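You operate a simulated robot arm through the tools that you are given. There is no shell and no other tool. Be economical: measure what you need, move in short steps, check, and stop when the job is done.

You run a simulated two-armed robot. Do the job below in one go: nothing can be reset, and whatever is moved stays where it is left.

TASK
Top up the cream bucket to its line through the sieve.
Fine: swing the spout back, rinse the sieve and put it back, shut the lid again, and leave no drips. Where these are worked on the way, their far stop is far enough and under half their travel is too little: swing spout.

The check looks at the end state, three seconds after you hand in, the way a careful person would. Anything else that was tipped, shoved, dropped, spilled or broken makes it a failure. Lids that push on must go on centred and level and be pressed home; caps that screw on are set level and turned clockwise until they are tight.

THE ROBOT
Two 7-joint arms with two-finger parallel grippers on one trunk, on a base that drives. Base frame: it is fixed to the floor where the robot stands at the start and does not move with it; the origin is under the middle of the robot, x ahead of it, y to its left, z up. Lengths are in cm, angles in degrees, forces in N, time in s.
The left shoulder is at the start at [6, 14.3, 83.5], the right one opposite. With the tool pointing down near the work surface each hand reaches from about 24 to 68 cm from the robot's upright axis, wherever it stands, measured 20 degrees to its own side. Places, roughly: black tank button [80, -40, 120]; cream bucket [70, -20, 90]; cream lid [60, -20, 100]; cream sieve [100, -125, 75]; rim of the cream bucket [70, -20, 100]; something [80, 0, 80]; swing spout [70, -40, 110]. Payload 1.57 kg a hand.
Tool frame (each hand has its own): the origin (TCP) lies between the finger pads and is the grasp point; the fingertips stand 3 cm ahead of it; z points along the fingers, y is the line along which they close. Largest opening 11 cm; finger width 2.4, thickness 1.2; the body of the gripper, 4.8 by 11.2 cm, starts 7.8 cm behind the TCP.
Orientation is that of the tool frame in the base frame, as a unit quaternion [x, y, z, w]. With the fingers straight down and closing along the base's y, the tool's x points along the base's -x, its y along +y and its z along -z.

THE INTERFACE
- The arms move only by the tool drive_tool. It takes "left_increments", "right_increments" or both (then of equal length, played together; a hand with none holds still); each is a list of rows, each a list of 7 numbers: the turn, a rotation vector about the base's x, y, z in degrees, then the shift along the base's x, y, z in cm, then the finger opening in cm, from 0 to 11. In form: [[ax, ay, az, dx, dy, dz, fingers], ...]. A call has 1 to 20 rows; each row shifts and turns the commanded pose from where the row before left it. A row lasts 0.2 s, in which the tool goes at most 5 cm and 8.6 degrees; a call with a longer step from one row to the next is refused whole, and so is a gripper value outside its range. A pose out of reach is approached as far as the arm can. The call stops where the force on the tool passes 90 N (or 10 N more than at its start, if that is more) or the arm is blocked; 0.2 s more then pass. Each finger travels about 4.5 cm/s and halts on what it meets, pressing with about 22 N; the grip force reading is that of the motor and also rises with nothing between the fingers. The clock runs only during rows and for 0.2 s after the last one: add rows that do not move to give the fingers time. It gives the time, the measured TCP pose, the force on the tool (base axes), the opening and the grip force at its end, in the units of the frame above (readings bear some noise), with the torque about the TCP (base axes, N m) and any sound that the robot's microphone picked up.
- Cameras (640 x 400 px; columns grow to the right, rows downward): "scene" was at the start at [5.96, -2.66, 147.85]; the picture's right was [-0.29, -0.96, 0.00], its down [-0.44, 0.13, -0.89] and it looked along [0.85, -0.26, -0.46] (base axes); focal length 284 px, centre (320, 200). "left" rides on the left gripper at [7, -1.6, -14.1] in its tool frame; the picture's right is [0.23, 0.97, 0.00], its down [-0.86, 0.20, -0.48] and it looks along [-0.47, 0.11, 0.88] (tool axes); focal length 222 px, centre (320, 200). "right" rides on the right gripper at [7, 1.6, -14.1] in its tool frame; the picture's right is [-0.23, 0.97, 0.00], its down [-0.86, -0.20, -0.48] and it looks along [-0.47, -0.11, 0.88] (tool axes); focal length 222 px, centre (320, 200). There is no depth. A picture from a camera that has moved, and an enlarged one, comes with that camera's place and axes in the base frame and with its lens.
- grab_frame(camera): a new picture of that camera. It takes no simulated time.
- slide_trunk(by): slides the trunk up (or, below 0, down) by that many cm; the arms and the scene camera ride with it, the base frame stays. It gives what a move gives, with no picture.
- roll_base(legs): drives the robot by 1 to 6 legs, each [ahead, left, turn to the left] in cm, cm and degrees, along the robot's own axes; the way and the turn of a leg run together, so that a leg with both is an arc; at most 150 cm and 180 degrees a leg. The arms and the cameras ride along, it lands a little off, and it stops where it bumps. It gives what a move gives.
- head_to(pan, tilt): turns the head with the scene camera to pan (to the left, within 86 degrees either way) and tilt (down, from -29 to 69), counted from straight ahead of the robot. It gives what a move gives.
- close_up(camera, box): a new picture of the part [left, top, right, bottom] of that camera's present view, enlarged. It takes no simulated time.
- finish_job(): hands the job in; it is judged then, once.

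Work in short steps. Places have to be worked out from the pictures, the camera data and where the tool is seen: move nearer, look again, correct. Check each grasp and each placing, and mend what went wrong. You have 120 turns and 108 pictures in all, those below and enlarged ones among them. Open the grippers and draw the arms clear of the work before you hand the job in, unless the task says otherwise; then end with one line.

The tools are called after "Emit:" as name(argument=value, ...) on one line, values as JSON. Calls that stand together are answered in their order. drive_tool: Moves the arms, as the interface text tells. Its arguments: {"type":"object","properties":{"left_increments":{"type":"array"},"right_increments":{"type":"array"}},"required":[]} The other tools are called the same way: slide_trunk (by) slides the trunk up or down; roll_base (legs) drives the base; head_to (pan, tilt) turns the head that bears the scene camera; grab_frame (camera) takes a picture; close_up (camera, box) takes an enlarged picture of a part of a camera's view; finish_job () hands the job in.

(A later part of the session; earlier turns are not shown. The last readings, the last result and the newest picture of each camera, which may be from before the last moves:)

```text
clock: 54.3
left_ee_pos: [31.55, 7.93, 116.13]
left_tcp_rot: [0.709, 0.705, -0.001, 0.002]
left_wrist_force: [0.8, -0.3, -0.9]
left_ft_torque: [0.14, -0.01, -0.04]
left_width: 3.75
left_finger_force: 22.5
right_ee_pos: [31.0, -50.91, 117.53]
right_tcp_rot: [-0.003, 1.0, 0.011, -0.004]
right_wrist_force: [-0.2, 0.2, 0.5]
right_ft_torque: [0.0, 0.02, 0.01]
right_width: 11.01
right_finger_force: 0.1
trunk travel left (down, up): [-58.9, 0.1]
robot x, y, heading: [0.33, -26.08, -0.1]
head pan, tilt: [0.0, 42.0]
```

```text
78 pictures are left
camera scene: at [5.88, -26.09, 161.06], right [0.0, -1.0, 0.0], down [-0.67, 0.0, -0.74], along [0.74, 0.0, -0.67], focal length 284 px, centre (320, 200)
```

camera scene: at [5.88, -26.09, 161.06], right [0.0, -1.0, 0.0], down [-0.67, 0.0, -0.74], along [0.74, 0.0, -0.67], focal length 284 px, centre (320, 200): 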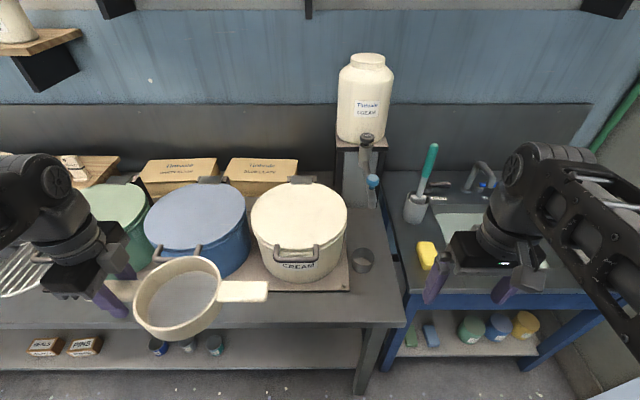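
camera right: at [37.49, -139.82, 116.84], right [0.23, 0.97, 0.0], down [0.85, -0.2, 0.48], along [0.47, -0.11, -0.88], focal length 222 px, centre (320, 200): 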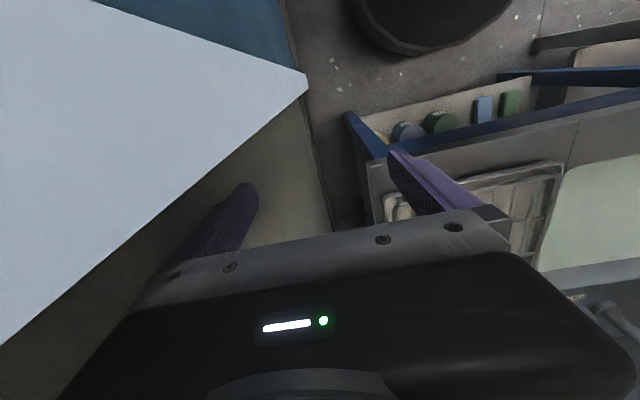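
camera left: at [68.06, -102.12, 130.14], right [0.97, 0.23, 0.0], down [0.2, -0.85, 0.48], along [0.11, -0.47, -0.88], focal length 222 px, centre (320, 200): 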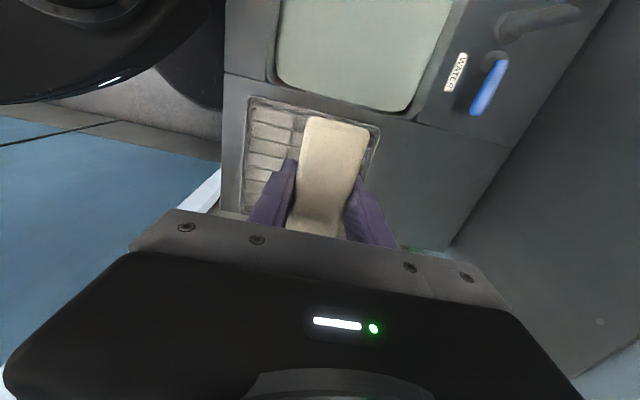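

A clear view. I enlarge the cream bucket and its handle.

Emit:
close_up(camera="scene", box=[235, 150, 395, 290])

```text
2.86 times, centred on (315, 220) of scene
camera zoom: at [5.88, -26.09, 161.06], right [0.0, -1.0, 0.0], down [-0.67, 0.0, -0.74], along [0.74, 0.0, -0.67], focal length 812 px, centre (334, 143)
```

zoom: 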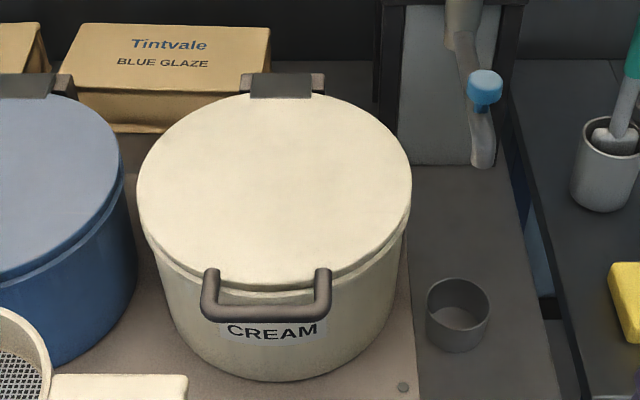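

The lid is hinged at the back near x≈78, centre (63.7,−20.3,104), with a U-bar handle of its own at about (48,−20.3,103.3). I'll hook that bar with the right hand pointing forward (one finger below, one above). First reposition the base and turn the right tool.

Emit:
roll_base(legs=[[-6, 16, 0]])

Emit:
drive_tool(right_increments=[[0, 0, 8.2, 0, 1, 0, 5], [0, 0, 8.2, 0, 1, 0, 5], [0, 0, 8.2, 0, 1, 0, 5], [0, 0, 8.2, 0, 1, 0, 5], [0, 0, 8.2, 0, 1, 0, 5], [0, 0, 8.2, 0, 1, 0, 5], [0, 0, 8.2, 0, 1, 0, 5], [0, 0, 8.2, 0, 1, 0, 5], [0, 0, 8.2, 0, 1, 0, 5], [0, 0, 8.2, 0, 1, 0, 5], [0, 0, 8, 0, 0, 0, 5]])

Emit:
drive_tool(right_increments=[[0, -8, 0, 1.5, 0.5, -1, 5], [0, -8, 0, 1.5, 0.5, -1, 5], [0, -8, 0, 1.5, 0.5, -1, 5], [0, -8, 0, 1.5, 0.5, -1, 5], [0, -8, 0, 1.5, 0.5, -1, 5], [0, -8, 0, 1.5, 0.5, -1, 5], [0, -8, 0, 1.5, 0.5, -1, 5], [0, -8, 0, 1.5, 0.5, -1, 5], [0, -8, 0, 1.5, 0, -1, 5]])

Emit:
head_to(pan=-10, tilt=45)

Emit:
grab_frame(camera="scene")

Emit:
grab_frame(camera="right")

```text
clock: 55.8
left_ee_pos: [25.68, 24.09, 116.05]
left_tcp_rot: [0.708, 0.706, -0.002, 0.003]
left_wrist_force: [-0.3, -0.2, -1.5]
left_ft_torque: [0.15, -0.04, 0.0]
left_width: 3.77
left_finger_force: 22.3
right_ee_pos: [25.08, -34.85, 117.52]
right_tcp_rot: [-0.004, 1.0, 0.01, -0.004]
right_wrist_force: [-0.3, -0.1, 0.0]
right_ft_torque: [-0.04, -0.01, -0.03]
right_width: 10.99
right_finger_force: 0.1
trunk travel left (down, up): [-58.9, 0.1]
robot x, y, heading: [-5.54, -10.15, -0.0]
head pan, tilt: [0.0, 42.0]
```

```text
clock: 58.2
left_ee_pos: [25.51, 24.18, 115.92]
left_tcp_rot: [0.708, 0.706, -0.001, 0.002]
left_wrist_force: [0.2, 0.4, -1.3]
left_ft_torque: [0.18, -0.01, 0.0]
left_width: 3.75
left_finger_force: 21.7
right_ee_pos: [25.28, -24.97, 117.27]
right_tcp_rot: [0.711, -0.703, -0.006, 0.012]
right_wrist_force: [-0.1, 0.1, -0.2]
right_ft_torque: [-0.01, -0.01, -0.04]
right_width: 5.01
right_finger_force: 0.0
right hand out of reach, approached as far as the arm can: row 3
trunk travel left (down, up): [-58.9, 0.1]
robot x, y, heading: [-5.56, -10.21, -0.2]
head pan, tilt: [0.0, 42.0]
```

```text
clock: 60.2
left_ee_pos: [25.58, 24.0, 115.99]
left_tcp_rot: [0.709, 0.705, -0.001, 0.002]
left_wrist_force: [1.1, -0.2, -1.1]
left_ft_torque: [0.18, 0.02, -0.02]
left_width: 3.75
left_finger_force: 21.9
right_ee_pos: [39.83, -8.32, 113.3]
right_tcp_rot: [0.604, -0.59, 0.237, -0.481]
right_wrist_force: [-0.5, 0.0, 0.6]
right_ft_torque: [0.0, -0.01, -0.06]
right_width: 5.01
right_finger_force: 0.1
right hand out of reach, approached as far as the arm can: row 6, 7, 8, 9
trunk travel left (down, up): [-58.9, 0.1]
robot x, y, heading: [-5.49, -10.32, -0.2]
head pan, tilt: [0.0, 42.0]
stopped in row 9 (right hand): the arm was blocked; the commanded pose is now the measured one
```

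```text
clock: 60.9
left_ee_pos: [25.65, 24.04, 115.93]
left_tcp_rot: [0.708, 0.706, 0.0, 0.002]
left_wrist_force: [0.0, 0.1, -1.8]
left_ft_torque: [0.15, 0.04, 0.0]
left_width: 3.73
left_finger_force: 21.9
right_ee_pos: [39.63, -8.19, 113.01]
right_tcp_rot: [0.603, -0.591, 0.236, -0.481]
right_wrist_force: [-0.2, 0.9, -0.3]
right_ft_torque: [0.02, 0.03, 0.02]
right_width: 4.99
right_finger_force: 0.0
trunk travel left (down, up): [-58.9, 0.1]
robot x, y, heading: [-5.59, -10.25, -0.1]
head pan, tilt: [-10.0, 45.0]
```

```text
76 pictures are left
camera scene: at [-0.4, -11.51, 160.63], right [-0.18, -0.98, 0.0], down [-0.7, 0.12, -0.71], along [0.7, -0.12, -0.71], focal length 284 px, centre (320, 200)
```

scene: 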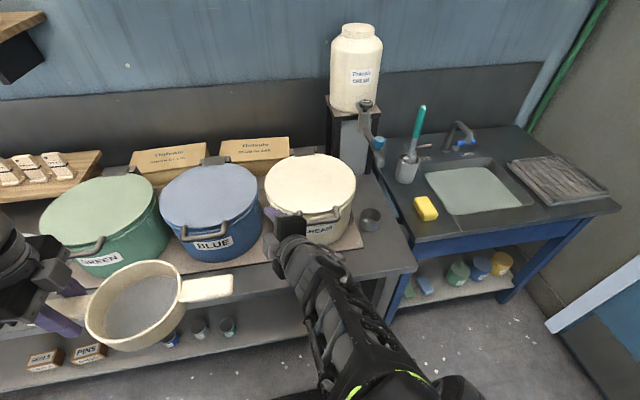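

```text
75 pictures are left
camera right: at [28.25, -18.93, 115.85], right [-0.52, 0.37, -0.77], down [-0.47, 0.63, 0.62], along [0.71, 0.69, -0.15], focal length 222 px, centre (320, 200)
```

right: 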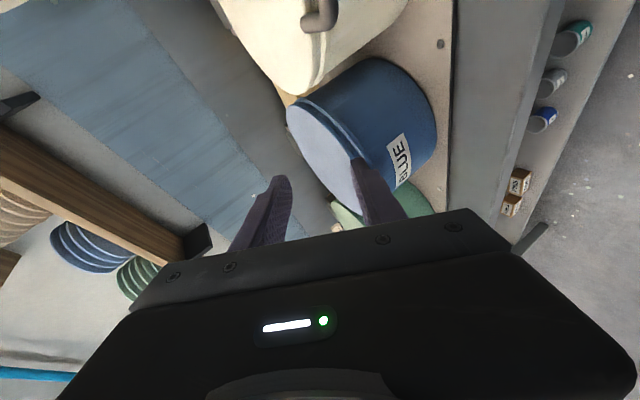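

The wrist ran into its limits when levelled fully. I'll use a 45° forward-down tool instead, with the lower finger lifting the bar from below; restore that orientation and line up at y≈−20.

Emit:
drive_tool(right_increments=[[-4.5, 4.2, -2.15, -1, -3, 1, 5], [-4.5, 4.2, -2.15, -1, -3, 0, 5], [-4.5, 4.2, -2.15, -1, -3, 0, 5], [-4.5, 4.2, -2.15, -1, -3, 0, 5], [0, 0, 0, 0, 0, 0, 5]])

Emit:
roll_base(legs=[[6, 0, 0]])

Emit:
grab_frame(camera="scene")

Emit:
grab_frame(camera="right")

```text
clock: 62.1
left_ee_pos: [25.61, 23.86, 116.02]
left_tcp_rot: [0.709, 0.705, 0.0, 0.002]
left_wrist_force: [-0.7, -0.3, -1.0]
left_ft_torque: [0.15, 0.0, 0.07]
left_width: 3.76
left_finger_force: 22.0
right_ee_pos: [35.71, -20.33, 114.33]
right_tcp_rot: [0.654, -0.653, 0.271, -0.269]
right_wrist_force: [0.0, -0.3, 0.1]
right_ft_torque: [-0.05, -0.03, -0.03]
right_width: 5.02
right_finger_force: 0.0
trunk travel left (down, up): [-58.9, 0.1]
robot x, y, heading: [-5.56, -9.86, -0.2]
head pan, tilt: [-10.0, 45.0]
```

```text
clock: 63.0
left_ee_pos: [31.67, 23.98, 116.08]
left_tcp_rot: [0.708, 0.706, -0.002, 0.001]
left_wrist_force: [0.9, 0.5, -2.0]
left_ft_torque: [0.14, 0.05, 0.05]
left_width: 3.76
left_finger_force: 21.6
right_ee_pos: [41.84, -20.23, 114.06]
right_tcp_rot: [0.654, -0.653, 0.27, -0.27]
right_wrist_force: [0.2, -0.2, -0.5]
right_ft_torque: [0.01, 0.06, -0.01]
right_width: 5.02
right_finger_force: 0.0
trunk travel left (down, up): [-58.9, 0.1]
robot x, y, heading: [0.26, -10.32, -0.3]
head pan, tilt: [-10.0, 45.0]
```

```text
74 pictures are left
camera scene: at [5.83, -11.54, 160.62], right [-0.18, -0.98, 0.0], down [-0.7, 0.12, -0.71], along [0.69, -0.12, -0.71], focal length 284 px, centre (320, 200)
```

scene: 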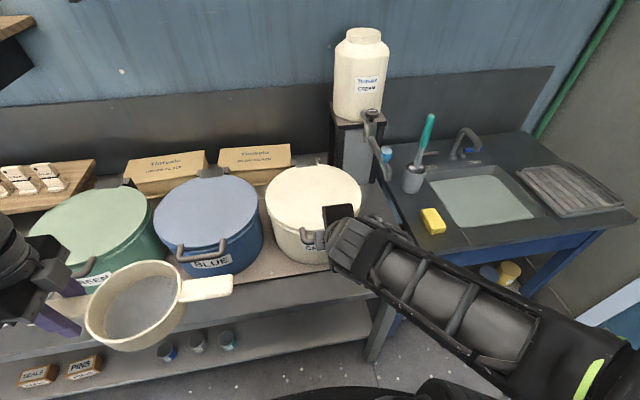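

```text
73 pictures are left
camera right: at [30.73, -27.4, 122.98], right [-0.69, 0.23, -0.69], down [-0.2, 0.86, 0.48], along [0.7, 0.46, -0.55], focal length 222 px, centre (320, 200)
```

right: 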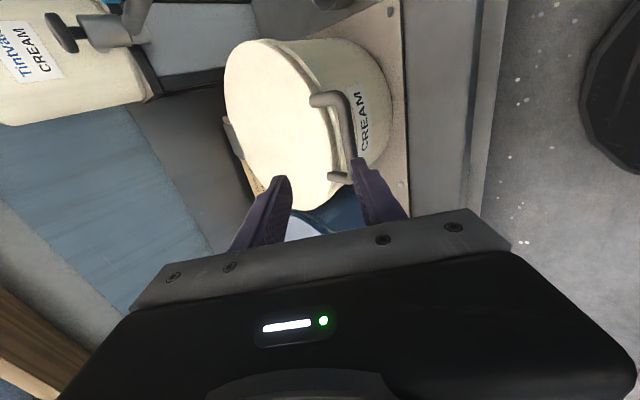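

The wrist view confirms the bar at (47.9,−20.8,103.3), lower finger on the right in the image. I slide in along the tool axis so that the lower finger sits just under the bar.

Emit:
drive_tool(right_increments=[[0, 0, 0, -0.2, -0.3, -2.6, 5], [0, 0, 0, 2, 0, -2, 5], [0, 0, 0, 2, 0, -2, 5], [0, 0, 0, 1.7, 0, -1.9, 5], [0, 0, 0, 0, 0, 0, 5]])

Emit:
grab_frame(camera="right")

Emit:
close_up(camera="scene", box=[260, 150, 400, 270])

```text
clock: 64.2
left_ee_pos: [31.5, 23.95, 116.0]
left_tcp_rot: [0.708, 0.707, 0.0, 0.001]
left_wrist_force: [-0.8, -0.9, -2.3]
left_ft_torque: [0.15, -0.03, 0.03]
left_width: 3.75
left_finger_force: 22.3
right_ee_pos: [47.45, -20.45, 105.88]
right_tcp_rot: [0.654, -0.653, 0.27, -0.27]
right_wrist_force: [-0.8, -0.1, 0.7]
right_ft_torque: [-0.01, 0.02, 0.01]
right_width: 5.02
right_finger_force: 0.0
right hand out of reach, approached as far as the arm can: row 1
trunk travel left (down, up): [-58.9, 0.1]
robot x, y, heading: [0.46, -10.08, -0.2]
head pan, tilt: [-10.0, 45.0]
```

```text
72 pictures are left
camera right: at [36.29, -27.54, 114.73], right [-0.69, 0.23, -0.69], down [-0.2, 0.86, 0.48], along [0.7, 0.47, -0.55], focal length 222 px, centre (320, 200)
```

right: 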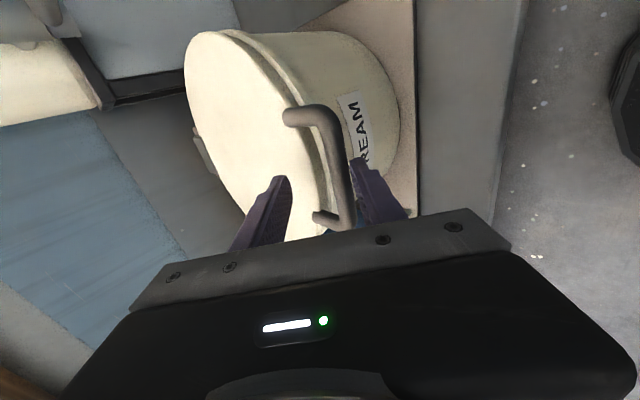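

```text
3.33 times, centred on (330, 210) of scene
camera zoom: at [5.52, -11.59, 160.63], right [-0.18, -0.98, 0.0], down [-0.7, 0.12, -0.71], along [0.7, -0.12, -0.71], focal length 948 px, centre (287, 167)
```

zoom: 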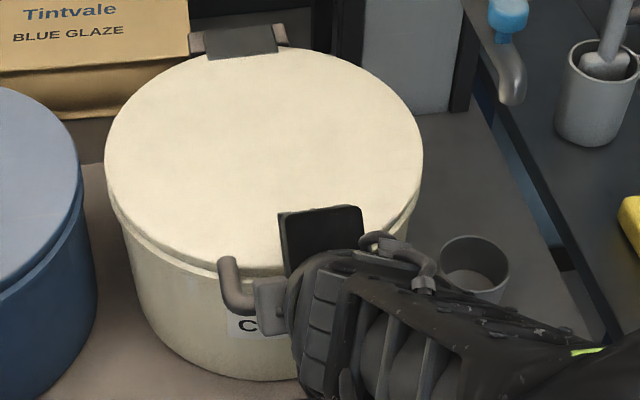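

The fingers straddle the bar. I lift the first ~15° along the arc about the hinge and check.

Emit:
drive_tool(right_increments=[[0, 0, 0, 0, 0, 1.2, 5], [0, 0, 0, 0.1, 0, 2, 5], [0, 0, 0, 0.3, 0, 2, 5], [0, 0, 0, 0.4, 0, 2, 5], [0, 0, 0, 0.5, 0, 2, 5]])

Emit:
grab_frame(camera="right")

Emit:
grab_frame(camera="scene")

```text
clock: 65.5
left_ee_pos: [31.58, 24.02, 116.06]
left_tcp_rot: [0.708, 0.706, 0.0, 0.002]
left_wrist_force: [-0.1, 0.2, -1.7]
left_ft_torque: [0.13, -0.03, 0.02]
left_width: 3.74
left_finger_force: 22.0
right_ee_pos: [48.71, -20.38, 115.07]
right_tcp_rot: [0.654, -0.653, 0.271, -0.27]
right_wrist_force: [-3.6, 0.7, -1.1]
right_ft_torque: [0.04, 0.21, 0.03]
right_width: 5.28
right_finger_force: 1.5
trunk travel left (down, up): [-58.9, 0.1]
robot x, y, heading: [0.23, -9.89, -0.4]
head pan, tilt: [-10.0, 45.0]
```

```text
70 pictures are left
camera right: at [37.5, -27.52, 123.95], right [-0.69, 0.23, -0.69], down [-0.2, 0.86, 0.48], along [0.7, 0.47, -0.55], focal length 222 px, centre (320, 200)
```

right: 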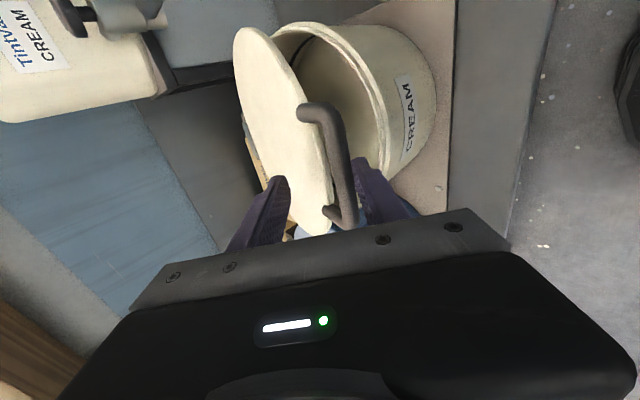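

```text
69 pictures are left
camera scene: at [5.56, -11.54, 160.62], right [-0.18, -0.98, 0.0], down [-0.7, 0.12, -0.71], along [0.7, -0.12, -0.71], focal length 284 px, centre (320, 200)
```

scene: 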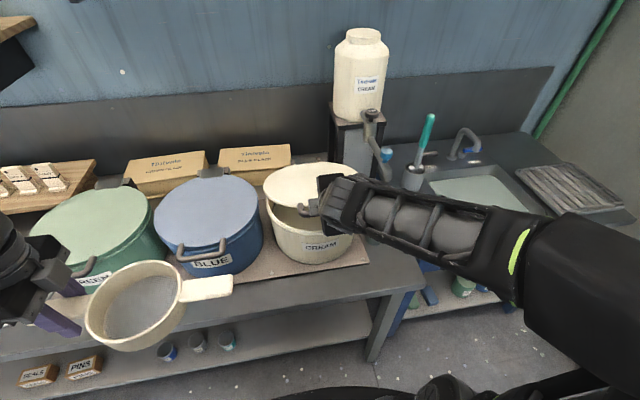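

The lid lifts nicely. I carry on to about 49°.

Emit:
drive_tool(right_increments=[[0, 0, 0, 0.8, 0, 2.0, 5], [0, 0, 0, 0.8, 0, 2.0, 5], [0, 0, 0, 1.0, 0, 1.9, 5], [0, 0, 0, 1.0, 0, 1.9, 5], [0, 0, 0, 1.3, 0, 1.7, 5], [0, 0, 0, 1.3, 0, 1.7, 5], [0, -3, 0, 1.4, 0, 1.4, 5], [0, -3, 0, 1.4, 0, 1.4, 5]])

Emit:
grab_frame(camera="right")

```text
clock: 67.2
left_ee_pos: [31.65, 23.95, 115.97]
left_tcp_rot: [0.708, 0.706, -0.001, 0.001]
left_wrist_force: [-0.9, -0.2, -1.0]
left_ft_torque: [0.16, 0.01, 0.02]
left_width: 3.75
left_finger_force: 21.8
right_ee_pos: [57.79, -20.61, 129.12]
right_tcp_rot: [0.639, -0.638, 0.305, -0.304]
right_wrist_force: [0.2, 0.3, -2.0]
right_ft_torque: [0.05, 0.03, 0.01]
right_width: 5.17
right_finger_force: 0.5
trunk travel left (down, up): [-58.9, 0.1]
robot x, y, heading: [0.37, -10.18, -0.0]
head pan, tilt: [-10.0, 45.0]
```

```text
68 pictures are left
camera right: at [45.8, -27.54, 136.78], right [-0.61, 0.23, -0.76], down [-0.25, 0.86, 0.45], along [0.75, 0.46, -0.47], focal length 222 px, centre (320, 200)
```

right: 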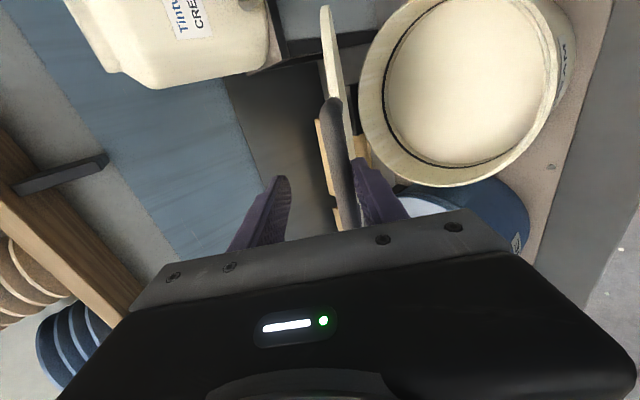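

About 49° now, and the interior with a dark ring line is visible. I continue to near vertical, levelling the tool a little.

Emit:
drive_tool(right_increments=[[0, -3, 0, 1.6, 0, 1.3, 5], [0, -3, 0, 1.6, 0, 1.3, 5], [0, -3, 0, 1.8, 0, 1.0, 5], [0, -3, 0, 1.8, 0, 1.0, 5], [0, -3, 0, 1.9, 0, 0.7, 5], [0, -3, 0, 1.9, 0, 0.7, 5], [0, -2, 0, 2.0, 0, 0.4, 5], [0, -2, 0, 2.0, 0, 0.4, 5]])

Emit:
grab_frame(camera="right")

Emit:
grab_frame(camera="scene")

```text
clock: 69.0
left_ee_pos: [31.51, 24.07, 116.01]
left_tcp_rot: [0.708, 0.706, 0.0, 0.002]
left_wrist_force: [-0.8, 0.6, -2.1]
left_ft_torque: [0.2, 0.01, 0.02]
left_width: 3.74
left_finger_force: 22.0
right_ee_pos: [72.1, -20.6, 136.22]
right_tcp_rot: [0.567, -0.566, 0.423, -0.423]
right_wrist_force: [-3.1, -1.2, 17.0]
right_ft_torque: [0.02, -0.25, -0.03]
right_width: 3.65
right_finger_force: 0.1
trunk travel left (down, up): [-58.9, 0.1]
robot x, y, heading: [0.12, -10.12, -0.2]
head pan, tilt: [-10.0, 45.0]
```

```text
67 pictures are left
camera right: at [58.14, -27.57, 138.81], right [-0.28, 0.23, -0.93], down [-0.4, 0.86, 0.33], along [0.87, 0.47, -0.15], focal length 222 px, centre (320, 200)
```

right: 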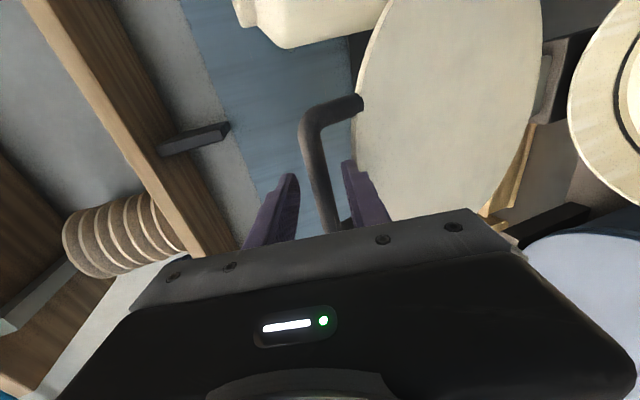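

```text
66 pictures are left
camera scene: at [5.31, -11.53, 160.66], right [-0.18, -0.98, 0.0], down [-0.69, 0.12, -0.71], along [0.7, -0.12, -0.71], focal length 284 px, centre (320, 200)
```

scene: 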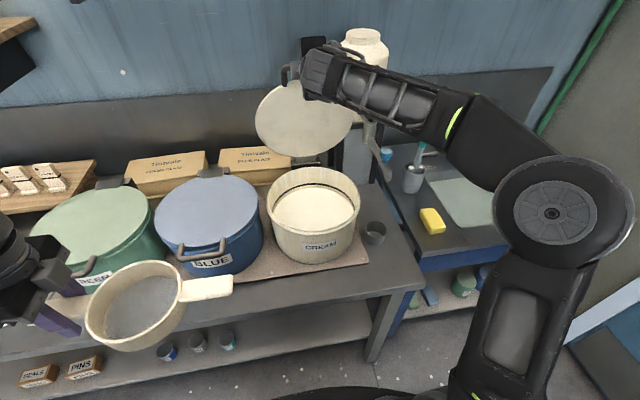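

The lid is near vertical and my lower finger bears on its edge. I raise slightly and close on the bar so I can push it on to its stop.

Emit:
drive_tool(right_increments=[[0, 0, 0, 0, 0, 0.6, 4], [0, 0, 0, 0, 0, 0.2, 1], [0, 0, 0, 0, 0, 0, 1], [0, 0, 0, 0, 0, 0, 1], [0, 0, 0, 1, 0, 0.1, 1], [0, 0, 0, 1, 0, 0.1, 1], [0, 0, 0, 1, 0, 0, 1], [0, 0, 0, 1, 0, 0, 1]])

Emit:
grab_frame(camera="right")

```text
clock: 70.8
left_ee_pos: [31.65, 24.02, 116.02]
left_tcp_rot: [0.708, 0.706, -0.002, 0.001]
left_wrist_force: [1.0, -0.3, -1.3]
left_ft_torque: [0.14, -0.02, -0.01]
left_width: 3.76
left_finger_force: 22.0
right_ee_pos: [76.58, -20.48, 136.78]
right_tcp_rot: [0.569, -0.568, 0.421, -0.42]
right_wrist_force: [1.4, 2.2, -8.6]
right_ft_torque: [0.63, 0.18, -0.65]
right_width: 1.58
right_finger_force: 31.2
trunk travel left (down, up): [-58.9, 0.1]
robot x, y, heading: [0.34, -9.96, -0.3]
head pan, tilt: [-10.0, 45.0]
```

```text
65 pictures are left
camera right: at [62.5, -27.55, 139.48], right [-0.29, 0.23, -0.93], down [-0.4, 0.86, 0.33], along [0.87, 0.47, -0.15], focal length 222 px, centre (320, 200)
```

right: 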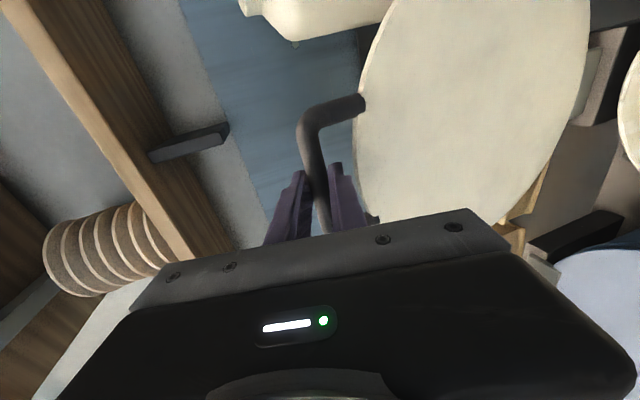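

The bar is gripped (1.58 cm) and the lid about vertical; I push it further back until it stops.

Emit:
drive_tool(right_increments=[[0, 0, 0, 1.2, 0, 0, 1], [0, 0, 0, 1.2, 0, -0.1, 1], [0, 0, 0, 1.2, 0, -0.2, 1], [0, 0, 0, 1.2, 0, -0.2, 1], [0, 0, 0, 1.2, 0, -0.3, 1]])

Emit:
grab_frame(camera="scene")

```text
clock: 72.0
left_ee_pos: [31.43, 24.1, 116.15]
left_tcp_rot: [0.708, 0.706, 0.0, 0.003]
left_wrist_force: [0.3, 0.2, -1.2]
left_ft_torque: [0.16, 0.02, 0.03]
left_width: 3.75
left_finger_force: 21.7
right_ee_pos: [82.16, -20.52, 136.82]
right_tcp_rot: [0.566, -0.566, 0.425, -0.424]
right_wrist_force: [3.0, 0.7, 24.4]
right_ft_torque: [0.58, -0.46, -0.54]
right_width: 1.59
right_finger_force: 31.9
trunk travel left (down, up): [-58.9, 0.1]
robot x, y, heading: [0.22, -10.28, -0.2]
head pan, tilt: [-10.0, 45.0]
```

```text
64 pictures are left
camera scene: at [5.32, -11.48, 160.68], right [-0.18, -0.98, 0.0], down [-0.69, 0.12, -0.71], along [0.7, -0.13, -0.71], focal length 284 px, centre (320, 200)
```

scene: 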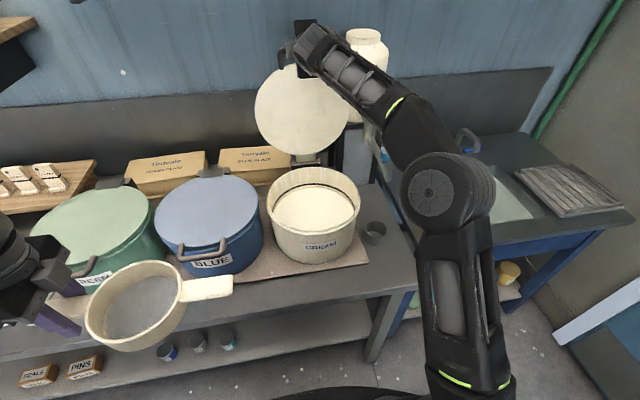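

It's past vertical (bar x≈84). I ease the downward command and push a bit further to find the stop.

Emit:
drive_tool(right_increments=[[0, 0, 0, 0.8, 0, 0.4, 1], [0, 0, 0, 1, 0, -0.1, 1], [0, 0, 0, 1, 0, -0.2, 1], [0, 0, 0, 1, 0, -0.3, 1]])

Emit:
grab_frame(camera="right")

```text
clock: 73.0
left_ee_pos: [31.8, 24.09, 115.94]
left_tcp_rot: [0.709, 0.705, -0.001, 0.001]
left_wrist_force: [0.6, -0.3, -1.2]
left_ft_torque: [0.19, 0.03, 0.01]
left_width: 3.75
left_finger_force: 22.4
right_ee_pos: [86.33, -20.62, 135.77]
right_tcp_rot: [0.569, -0.568, 0.422, -0.419]
right_wrist_force: [4.1, -0.9, 11.5]
right_ft_torque: [0.06, 0.07, -0.21]
right_width: 2.08
right_finger_force: 5.4
trunk travel left (down, up): [-58.9, 0.1]
robot x, y, heading: [0.62, -10.13, -0.1]
head pan, tilt: [-10.0, 45.0]
```

```text
63 pictures are left
camera right: at [72.35, -27.61, 138.42], right [-0.28, 0.22, -0.93], down [-0.4, 0.86, 0.33], along [0.87, 0.46, -0.16], focal length 222 px, centre (320, 200)
```

right: 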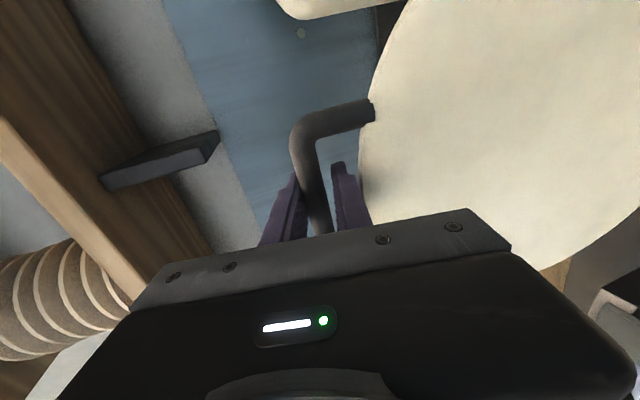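

The lid leans ~13° past vertical, probably at its stop. I open the fingers and back straight out.

Emit:
drive_tool(right_increments=[[0, 0, 0, 0, 0, 0, 4.5], [0, 0, 0, 0, 0, 0, 4.5], [0, 0, 0, 0, 0, 0, 4.5], [0, 0, 0, -1.5, 0, 0.5, 4.5], [0, 0, 0, -2, 0, 0.6, 4.5], [0, 0, 0, -2, 0, 0.6, 4.5], [0, 0, 0, -3, -1, 0.5, 4.5], [0, 0, 0, -4, -1, 0, 4.5], [0, 0, 0, -4, -1, 0, 4.5]])

Emit:
grab_frame(camera="scene")

```text
clock: 75.0
left_ee_pos: [31.37, 23.99, 115.99]
left_tcp_rot: [0.708, 0.706, -0.001, 0.001]
left_wrist_force: [-0.1, -0.1, -1.8]
left_ft_torque: [0.15, 0.01, 0.0]
left_width: 3.75
left_finger_force: 21.9
right_ee_pos: [69.65, -23.66, 138.09]
right_tcp_rot: [0.569, -0.568, 0.421, -0.419]
right_wrist_force: [-0.2, -0.2, 0.7]
right_ft_torque: [0.02, -0.04, -0.01]
right_width: 4.48
right_finger_force: 0.1
trunk travel left (down, up): [-58.9, 0.1]
robot x, y, heading: [0.36, -9.99, -0.2]
head pan, tilt: [-10.0, 45.0]
```

```text
62 pictures are left
camera scene: at [5.46, -11.61, 160.63], right [-0.18, -0.98, 0.0], down [-0.7, 0.12, -0.71], along [0.7, -0.12, -0.71], focal length 284 px, centre (320, 200)
```

scene: 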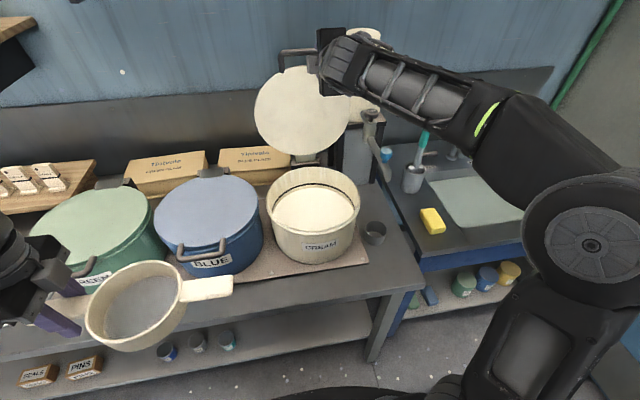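

The lid stays open. I withdraw the right hand and take a close look at the open bucket.

Emit:
drive_tool(right_increments=[[0, 0, 0, -4, 0, 0, 4.5], [0, 0, 0, -4, 0, 0, 4.5], [0, 0, 0, -4, 0, 0, 4.5], [0, 0, 0, -4, -2, 0, 4.5], [0, 0, 0, -4, -2, -1, 4.5], [0, 0, 0, -3, -3, -2, 4.5], [0, 0, 0, -2, -4, -2, 4.5], [0, 0, 0, 0, -4, -2, 4.5]])

Emit:
close_up(camera="scene", box=[240, 60, 400, 270])

```text
clock: 76.8
left_ee_pos: [31.55, 23.96, 115.92]
left_tcp_rot: [0.708, 0.706, -0.001, 0.002]
left_wrist_force: [-0.2, -0.3, -1.2]
left_ft_torque: [0.15, -0.01, 0.0]
left_width: 3.76
left_finger_force: 22.3
right_ee_pos: [44.6, -38.68, 130.94]
right_tcp_rot: [0.569, -0.568, 0.421, -0.42]
right_wrist_force: [0.8, -0.2, 0.7]
right_ft_torque: [0.0, -0.03, 0.02]
right_width: 4.46
right_finger_force: 0.1
trunk travel left (down, up): [-58.9, 0.1]
robot x, y, heading: [0.58, -10.04, -0.3]
head pan, tilt: [-10.0, 45.0]
```

```text
1.90 times, centred on (320, 165) of scene
camera zoom: at [5.62, -11.63, 160.63], right [-0.18, -0.98, 0.0], down [-0.7, 0.13, -0.71], along [0.7, -0.12, -0.71], focal length 542 px, centre (320, 267)
```

zoom: 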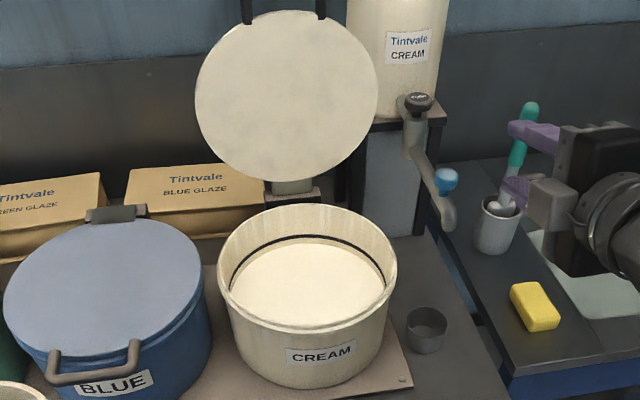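

The bucket centre is (64.5,−20), rim z≈102.5, outer radius ≈13.4; the sieve centre is 9.8 cm to the right of the TCP. I drive forward 10 and bring the sieve above the bucket.

Emit:
roll_base(legs=[[10, 0, 0]])

Emit:
drive_tool(left_increments=[[0, 0, 0, 0, -4, 0, 2], [0, 0, 0, 2, -4, 0, 2], [0, 0, 0, 2, -4, 0, 2], [0, 0, 0, 2, -4, 0, 2], [0, 0, 0, 3, -4, 0, 2], [0, 0, 0, 3, -4, 0, 2], [0, 0, 0, 3, -4, 0, 2], [0, 0, 0, 3, -4, 0, 2], [0, 0, 0, 3, -2.2, 0, 2], [0, 0, 0, 2, 0, -2, 2], [0, 0, 0, 0, 0, -2, 2]])

Emit:
grab_frame(camera="scene")

Emit:
grab_frame(camera="left")

```text
clock: 78.0
left_ee_pos: [41.66, 24.06, 115.9]
left_tcp_rot: [0.708, 0.706, 0.0, 0.001]
left_wrist_force: [0.2, -0.4, -1.3]
left_ft_torque: [0.17, 0.02, -0.03]
left_width: 3.76
left_finger_force: 21.9
right_ee_pos: [54.78, -38.82, 130.99]
right_tcp_rot: [0.569, -0.568, 0.42, -0.42]
right_wrist_force: [0.6, -0.4, 0.0]
right_ft_torque: [0.0, 0.03, 0.02]
right_width: 4.5
right_finger_force: 0.0
trunk travel left (down, up): [-58.9, 0.1]
robot x, y, heading: [10.13, -10.25, -0.7]
head pan, tilt: [-10.0, 45.0]
```

```text
clock: 80.4
left_ee_pos: [61.53, -7.97, 112.1]
left_tcp_rot: [0.709, 0.705, -0.001, 0.002]
left_wrist_force: [-0.9, 1.3, -2.4]
left_ft_torque: [0.14, 0.01, 0.02]
left_width: 3.78
left_finger_force: 22.0
left hand out of reach, approached as far as the arm can: row 9
right_ee_pos: [54.55, -38.64, 131.18]
right_tcp_rot: [0.569, -0.568, 0.421, -0.42]
right_wrist_force: [0.0, -0.9, -0.1]
right_ft_torque: [0.0, -0.02, -0.02]
right_width: 4.48
right_finger_force: 0.0
trunk travel left (down, up): [-58.9, 0.1]
robot x, y, heading: [10.25, -10.05, -0.4]
head pan, tilt: [-10.0, 45.0]
```

```text
60 pictures are left
camera scene: at [15.45, -11.49, 160.63], right [-0.18, -0.98, 0.0], down [-0.7, 0.12, -0.71], along [0.7, -0.13, -0.71], focal length 284 px, centre (320, 200)
```

scene: 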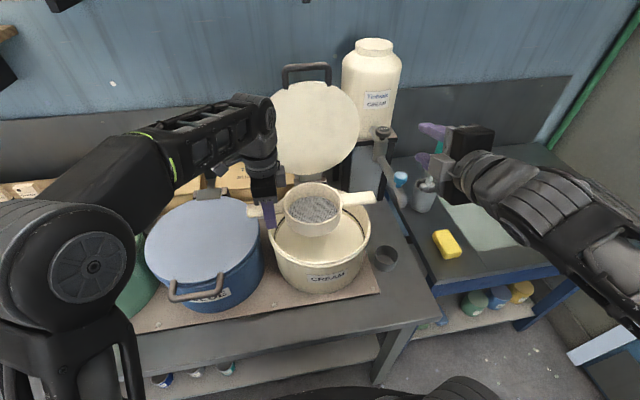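

```text
59 pictures are left
camera left: at [59.78, -0.92, 126.13], right [0.97, 0.22, 0.0], down [0.19, -0.85, 0.48], along [0.11, -0.47, -0.88], focal length 222 px, centre (320, 200)
```

left: 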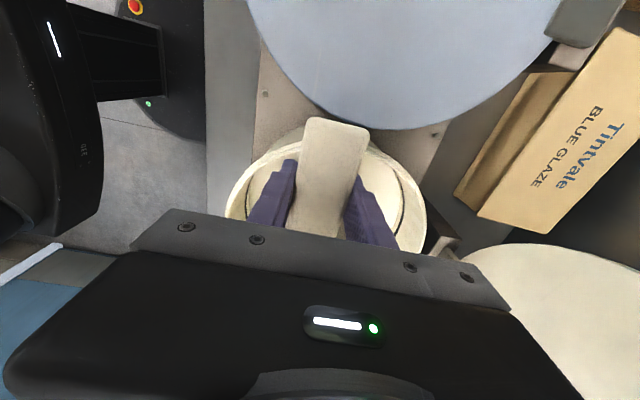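

I shift to over the centre (64.6,−9.9) and lower toward the rim, stopping just above.

Emit:
drive_tool(left_increments=[[0, 0, 0, 1.5, -1, -1, 2], [0, 0, 0, 1.5, -0.9, -1, 2], [0, 0, 0, 0, 0, -2, 2], [0, 0, 0, 0, 0, -2, 2], [0, 0, 0, 0, 0, 0, 2]])

Emit:
close_up(camera="scene", box=[230, 130, 410, 310])

Emit:
grab_frame(camera="left")

```text
clock: 81.6
left_ee_pos: [64.43, -9.84, 106.07]
left_tcp_rot: [0.709, 0.706, -0.001, 0.001]
left_wrist_force: [0.6, 0.1, -1.2]
left_ft_torque: [0.15, -0.01, 0.04]
left_width: 3.75
left_finger_force: 21.6
right_ee_pos: [54.67, -38.62, 131.07]
right_tcp_rot: [0.569, -0.568, 0.421, -0.42]
right_wrist_force: [-0.8, -0.2, 0.4]
right_ft_torque: [-0.03, -0.03, -0.02]
right_width: 4.51
right_finger_force: 0.1
trunk travel left (down, up): [-58.9, 0.1]
robot x, y, heading: [10.39, -10.46, -0.0]
head pan, tilt: [-10.0, 45.0]
```

```text
2.22 times, centred on (320, 220) of scene
camera zoom: at [15.49, -11.58, 160.63], right [-0.18, -0.98, 0.0], down [-0.7, 0.12, -0.71], along [0.7, -0.12, -0.71], focal length 632 px, centre (320, 156)
```

zoom: 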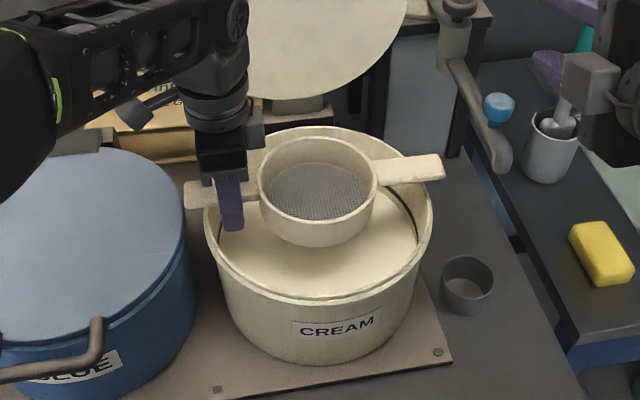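

```text
57 pictures are left
camera left: at [62.76, -2.85, 120.1], right [0.97, 0.22, 0.0], down [0.2, -0.85, 0.48], along [0.11, -0.47, -0.88], focal length 222 px, centre (320, 200)
```

left: 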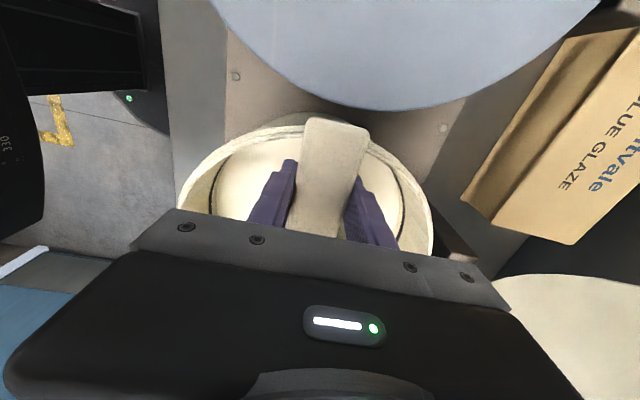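

The lateral position is consistent from both cameras; it only still hangs ~2–3 cm above the rim. I lower gently until contact shows in the force.

Emit:
drive_tool(left_increments=[[0, 0, 0, 0.1, 0, -0.6, 2], [0, 0, 0, 0, 0, -0.5, 2], [0, 0, 0, 0, 0, -0.4, 2], [0, 0, 0, 0, 0, 0, 2]])

Emit:
close_up(camera="scene", box=[250, 150, 390, 250])

```text
clock: 82.6
left_ee_pos: [64.6, -9.93, 104.52]
left_tcp_rot: [0.709, 0.706, -0.001, 0.002]
left_wrist_force: [0.4, 0.7, -2.4]
left_ft_torque: [0.16, 0.0, 0.0]
left_width: 3.76
left_finger_force: 22.0
right_ee_pos: [54.6, -38.72, 131.1]
right_tcp_rot: [0.569, -0.568, 0.421, -0.42]
right_wrist_force: [0.0, -0.7, 0.2]
right_ft_torque: [0.01, 0.0, -0.01]
right_width: 4.5
right_finger_force: 0.1
trunk travel left (down, up): [-58.9, 0.1]
robot x, y, heading: [10.09, -10.19, -0.3]
head pan, tilt: [-10.0, 45.0]
```

```text
4.00 times, centred on (320, 200) of scene
camera zoom: at [15.51, -11.6, 160.63], right [-0.18, -0.98, 0.0], down [-0.7, 0.12, -0.71], along [0.7, -0.12, -0.71], focal length 1137 px, centre (320, 200)
```

zoom: 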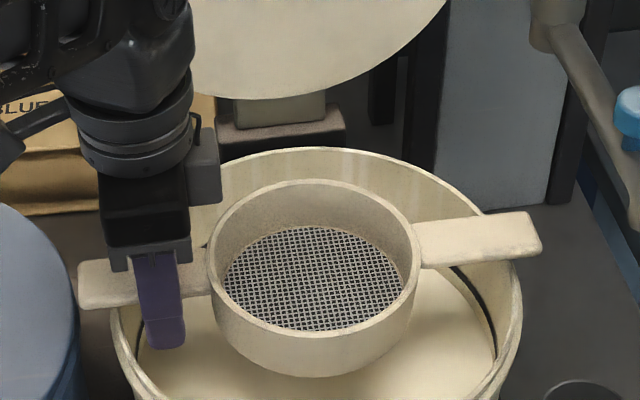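

Still slightly above; it's centred within half a centimetre. I continue down in small steps.

Emit:
drive_tool(left_increments=[[0, 0, 0, 0, -0.3, -0.3, 2], [0, 0, 0, 0, 0, -0.4, 2], [0, 0, 0, 0, 0, -0.4, 2], [0, 0, 0, 0, 0, 0, 2]])

```text
clock: 83.6
left_ee_pos: [64.6, -10.32, 103.45]
left_tcp_rot: [0.709, 0.705, 0.0, 0.002]
left_wrist_force: [-0.4, 0.3, -2.6]
left_ft_torque: [0.18, -0.02, 0.0]
left_width: 3.73
left_finger_force: 22.1
right_ee_pos: [54.55, -38.61, 131.1]
right_tcp_rot: [0.569, -0.568, 0.421, -0.42]
right_wrist_force: [0.1, 0.3, 0.2]
right_ft_torque: [-0.01, -0.03, 0.02]
right_width: 4.49
right_finger_force: 0.1
trunk travel left (down, up): [-58.9, 0.1]
robot x, y, heading: [10.03, -10.21, 0.1]
head pan, tilt: [-10.0, 45.0]
```

No contact yet; further down in small steps.

Emit:
drive_tool(left_increments=[[0, 0, 0, 0, 0, -0.4, 2], [0, 0, 0, 0, 0, -0.4, 2], [0, 0, 0, 0, 0, -0.4, 2], [0, 0, 0, 0, 0, 0, 2]])

Emit:
close_up(camera="scene", box=[250, 150, 390, 250])

```text
clock: 84.6
left_ee_pos: [64.62, -10.28, 102.21]
left_tcp_rot: [0.709, 0.705, -0.001, 0.003]
left_wrist_force: [0.2, -0.2, 1.7]
left_ft_torque: [-0.68, -0.04, 0.08]
left_width: 3.76
left_finger_force: 22.0
right_ee_pos: [54.55, -38.75, 131.06]
right_tcp_rot: [0.569, -0.568, 0.421, -0.42]
right_wrist_force: [-0.8, -1.0, 0.0]
right_ft_torque: [-0.01, -0.04, 0.03]
right_width: 4.49
right_finger_force: 0.1
trunk travel left (down, up): [-58.9, 0.1]
robot x, y, heading: [10.06, -10.12, -0.2]
head pan, tilt: [-10.0, 45.0]
```

```text
4.00 times, centred on (320, 200) of scene
camera zoom: at [15.5, -11.58, 160.63], right [-0.18, -0.98, 0.0], down [-0.7, 0.12, -0.71], along [0.7, -0.12, -0.71], focal length 1137 px, centre (320, 200)
```

zoom: 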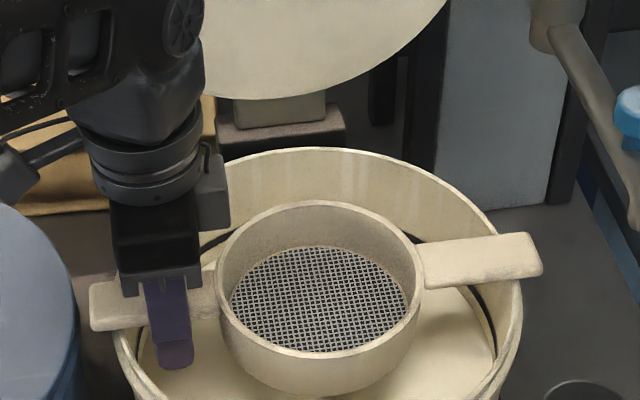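

Contact on the far handle (force up by ~4 N, torque −0.7). I go 0.3 further to seat the near side and then open the fingers.

Emit:
drive_tool(left_increments=[[0, 0, 0, 0, 0, -0.3, 2], [0, 0, 0, 0, 0, 0, 2]])

Emit:
drive_tool(left_increments=[[0, 0, 0, 0, 0, 0, 5.6], [0, 0, 0, 0, 0, 0, 5.6], [0, 0, 0, 0, 0, 0, 5.6]])

Emit:
close_up(camera="scene", box=[250, 150, 390, 250])

```text
clock: 85.2
left_ee_pos: [64.59, -10.24, 101.88]
left_tcp_rot: [0.708, 0.706, -0.001, 0.002]
left_wrist_force: [1.5, 0.5, 3.4]
left_ft_torque: [-0.27, 0.09, 0.09]
left_width: 3.75
left_finger_force: 22.3
right_ee_pos: [54.5, -38.69, 131.02]
right_tcp_rot: [0.569, -0.568, 0.421, -0.42]
right_wrist_force: [0.2, -0.2, 0.8]
right_ft_torque: [-0.01, 0.0, -0.01]
right_width: 4.5
right_finger_force: 0.0
trunk travel left (down, up): [-58.9, 0.1]
robot x, y, heading: [10.45, -10.07, -0.3]
head pan, tilt: [-10.0, 45.0]
```

```text
clock: 86.0
left_ee_pos: [64.58, -10.28, 101.96]
left_tcp_rot: [0.709, 0.706, 0.0, 0.002]
left_wrist_force: [0.2, 0.6, 0.3]
left_ft_torque: [0.04, 0.03, -0.03]
left_width: 5.59
left_finger_force: 0.1
right_ee_pos: [54.51, -38.7, 131.0]
right_tcp_rot: [0.568, -0.568, 0.422, -0.42]
right_wrist_force: [1.0, -0.4, 0.4]
right_ft_torque: [0.02, -0.01, -0.01]
right_width: 4.49
right_finger_force: 0.1
trunk travel left (down, up): [-58.9, 0.1]
robot x, y, heading: [10.09, -10.29, -0.3]
head pan, tilt: [-10.0, 45.0]
```

```text
4.00 times, centred on (320, 200) of scene
camera zoom: at [15.5, -11.59, 160.63], right [-0.18, -0.98, 0.0], down [-0.7, 0.12, -0.71], along [0.7, -0.12, -0.71], focal length 1137 px, centre (320, 200)
```

zoom: 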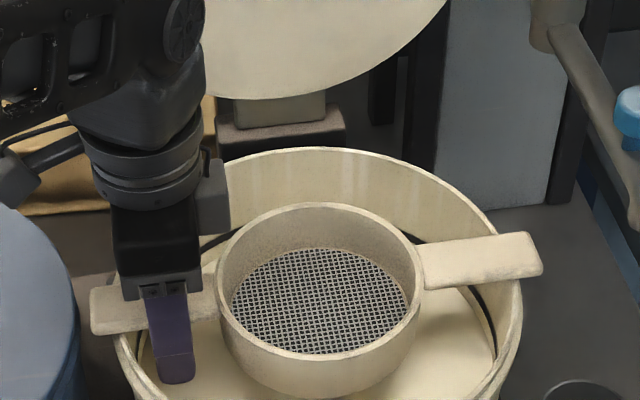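

The sieve rests on the rim with fingers free. I raise the left hand away, and bring the closed right fingers beside the blue knob, at its −y side.

Emit:
drive_tool(left_increments=[[0, 0, 0, 0, 0, 2, 5.6], [0, 0, 0, 0, 0, 3, 5.6], [0, 0, 0, 0, 0, 4, 5.6], [0, 0, 0, -3, 3, 1, 5.6], [0, 0, 0, -4, 3, 0, 5.6], [0, 0, 0, -4, 3, 0, 5.6], [0, 0, 0, -4, 3, 0, 5.6], [0, 0, 0, -4, 3, 0, 5.6], [0, 0, 0, 0, 4, 0, 5.6]], right_increments=[[0, 0, 0, 0, -3, 0, 0], [0, 0, 0, 0, -3, 0, 0], [0, 0, 0, 0, -2, -3, 0], [0, 0, 0, 0, 0, -4, 0], [0, 0, 0, 0, 0, -4, 0], [0, 0, 0, 1, 0, -4, 0], [0, 0, 0, 2, 0, 0, 0], [0, 0, 0, 2, 0, 0, 0], [0, 0, 0, 2, 0, 0, 0]])

Emit:
grab_frame(camera="scene")

Emit:
grab_frame(camera="right")

```text
clock: 88.0
left_ee_pos: [45.72, 8.88, 111.99]
left_tcp_rot: [0.709, 0.705, -0.001, 0.001]
left_wrist_force: [0.2, -0.1, -0.3]
left_ft_torque: [0.0, 0.01, 0.01]
left_width: 5.61
left_finger_force: 0.0
right_ee_pos: [62.09, -46.93, 116.18]
right_tcp_rot: [0.569, -0.567, 0.422, -0.42]
right_wrist_force: [0.2, 0.7, 0.0]
right_ft_torque: [0.01, 0.0, -0.04]
right_width: 0.0
right_finger_force: 21.3
right hand out of reach, approached as far as the arm can: row 6
trunk travel left (down, up): [-58.9, 0.1]
robot x, y, heading: [10.06, -10.36, -0.2]
head pan, tilt: [-10.0, 45.0]
```

```text
53 pictures are left
camera scene: at [15.61, -11.51, 160.62], right [-0.18, -0.98, 0.0], down [-0.7, 0.12, -0.71], along [0.7, -0.13, -0.71], focal length 284 px, centre (320, 200)
```

scene: 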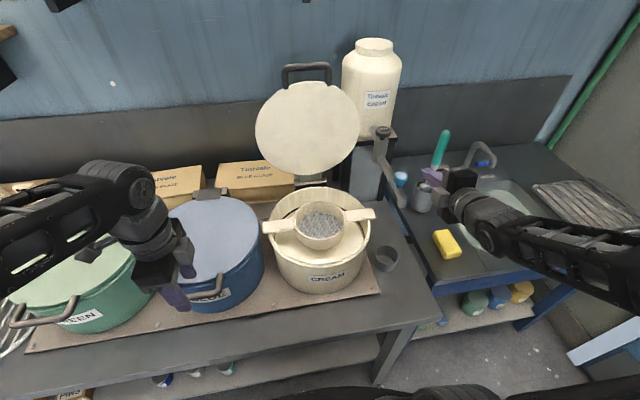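

```text
52 pictures are left
camera right: at [48.0, -54.0, 118.88], right [-0.29, 0.22, -0.93], down [-0.4, 0.86, 0.33], along [0.87, 0.47, -0.15], focal length 222 px, centre (320, 200)
```

right: 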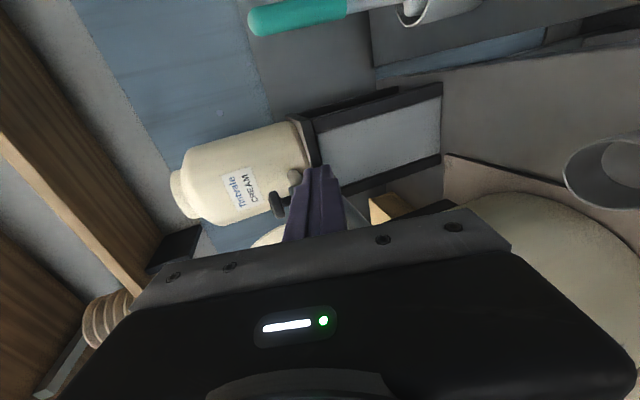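

The stick is beside the knob. I push the knob along its arc toward the bucket to its stop.

Emit:
drive_tool(right_increments=[[0, 0, 0, 0, 1.6, -0.3, 0], [0, 0, 0, 0, 1.7, -0.3, 0], [0, 0, 0, 0.1, 1.3, 0, 0], [0, 0, 0, 0.1, 1.3, 0, 0], [0, 0, 0, 0.3, 1.3, 0, 0], [0, 0, 0, 0.4, 1.2, 0, 0], [0, 0, 0, 0.5, 1.2, 0, 0], [0, 0, 0, 0.6, 1.1, 0, 0], [0, 0, 0, 0, 0, 0, 0]])

Emit:
grab_frame(camera="scene")

```text
clock: 90.0
left_ee_pos: [45.7, 8.74, 111.96]
left_tcp_rot: [0.708, 0.706, 0.0, 0.002]
left_wrist_force: [0.8, 1.3, 0.1]
left_ft_torque: [0.05, 0.03, -0.01]
left_width: 5.6
left_finger_force: 0.1
right_ee_pos: [64.06, -36.28, 115.62]
right_tcp_rot: [0.569, -0.568, 0.421, -0.42]
right_wrist_force: [-0.2, -0.7, 0.1]
right_ft_torque: [0.01, 0.02, 0.0]
right_width: 0.0
right_finger_force: 21.3
trunk travel left (down, up): [-58.9, 0.1]
robot x, y, heading: [10.25, -10.22, -0.2]
head pan, tilt: [-10.0, 45.0]
```

```text
51 pictures are left
camera scene: at [15.48, -11.59, 160.63], right [-0.18, -0.98, 0.0], down [-0.7, 0.12, -0.71], along [0.7, -0.12, -0.71], focal length 284 px, centre (320, 200)
```

scene: 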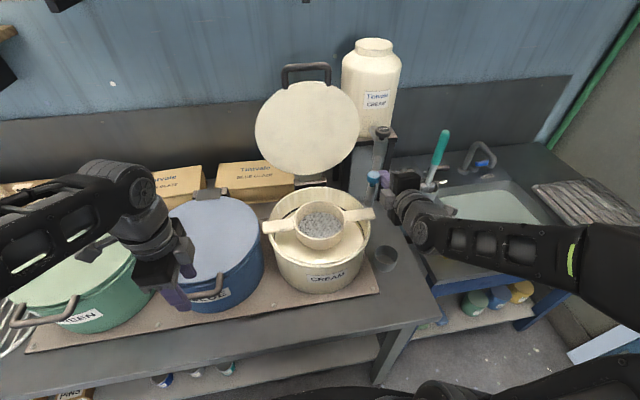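

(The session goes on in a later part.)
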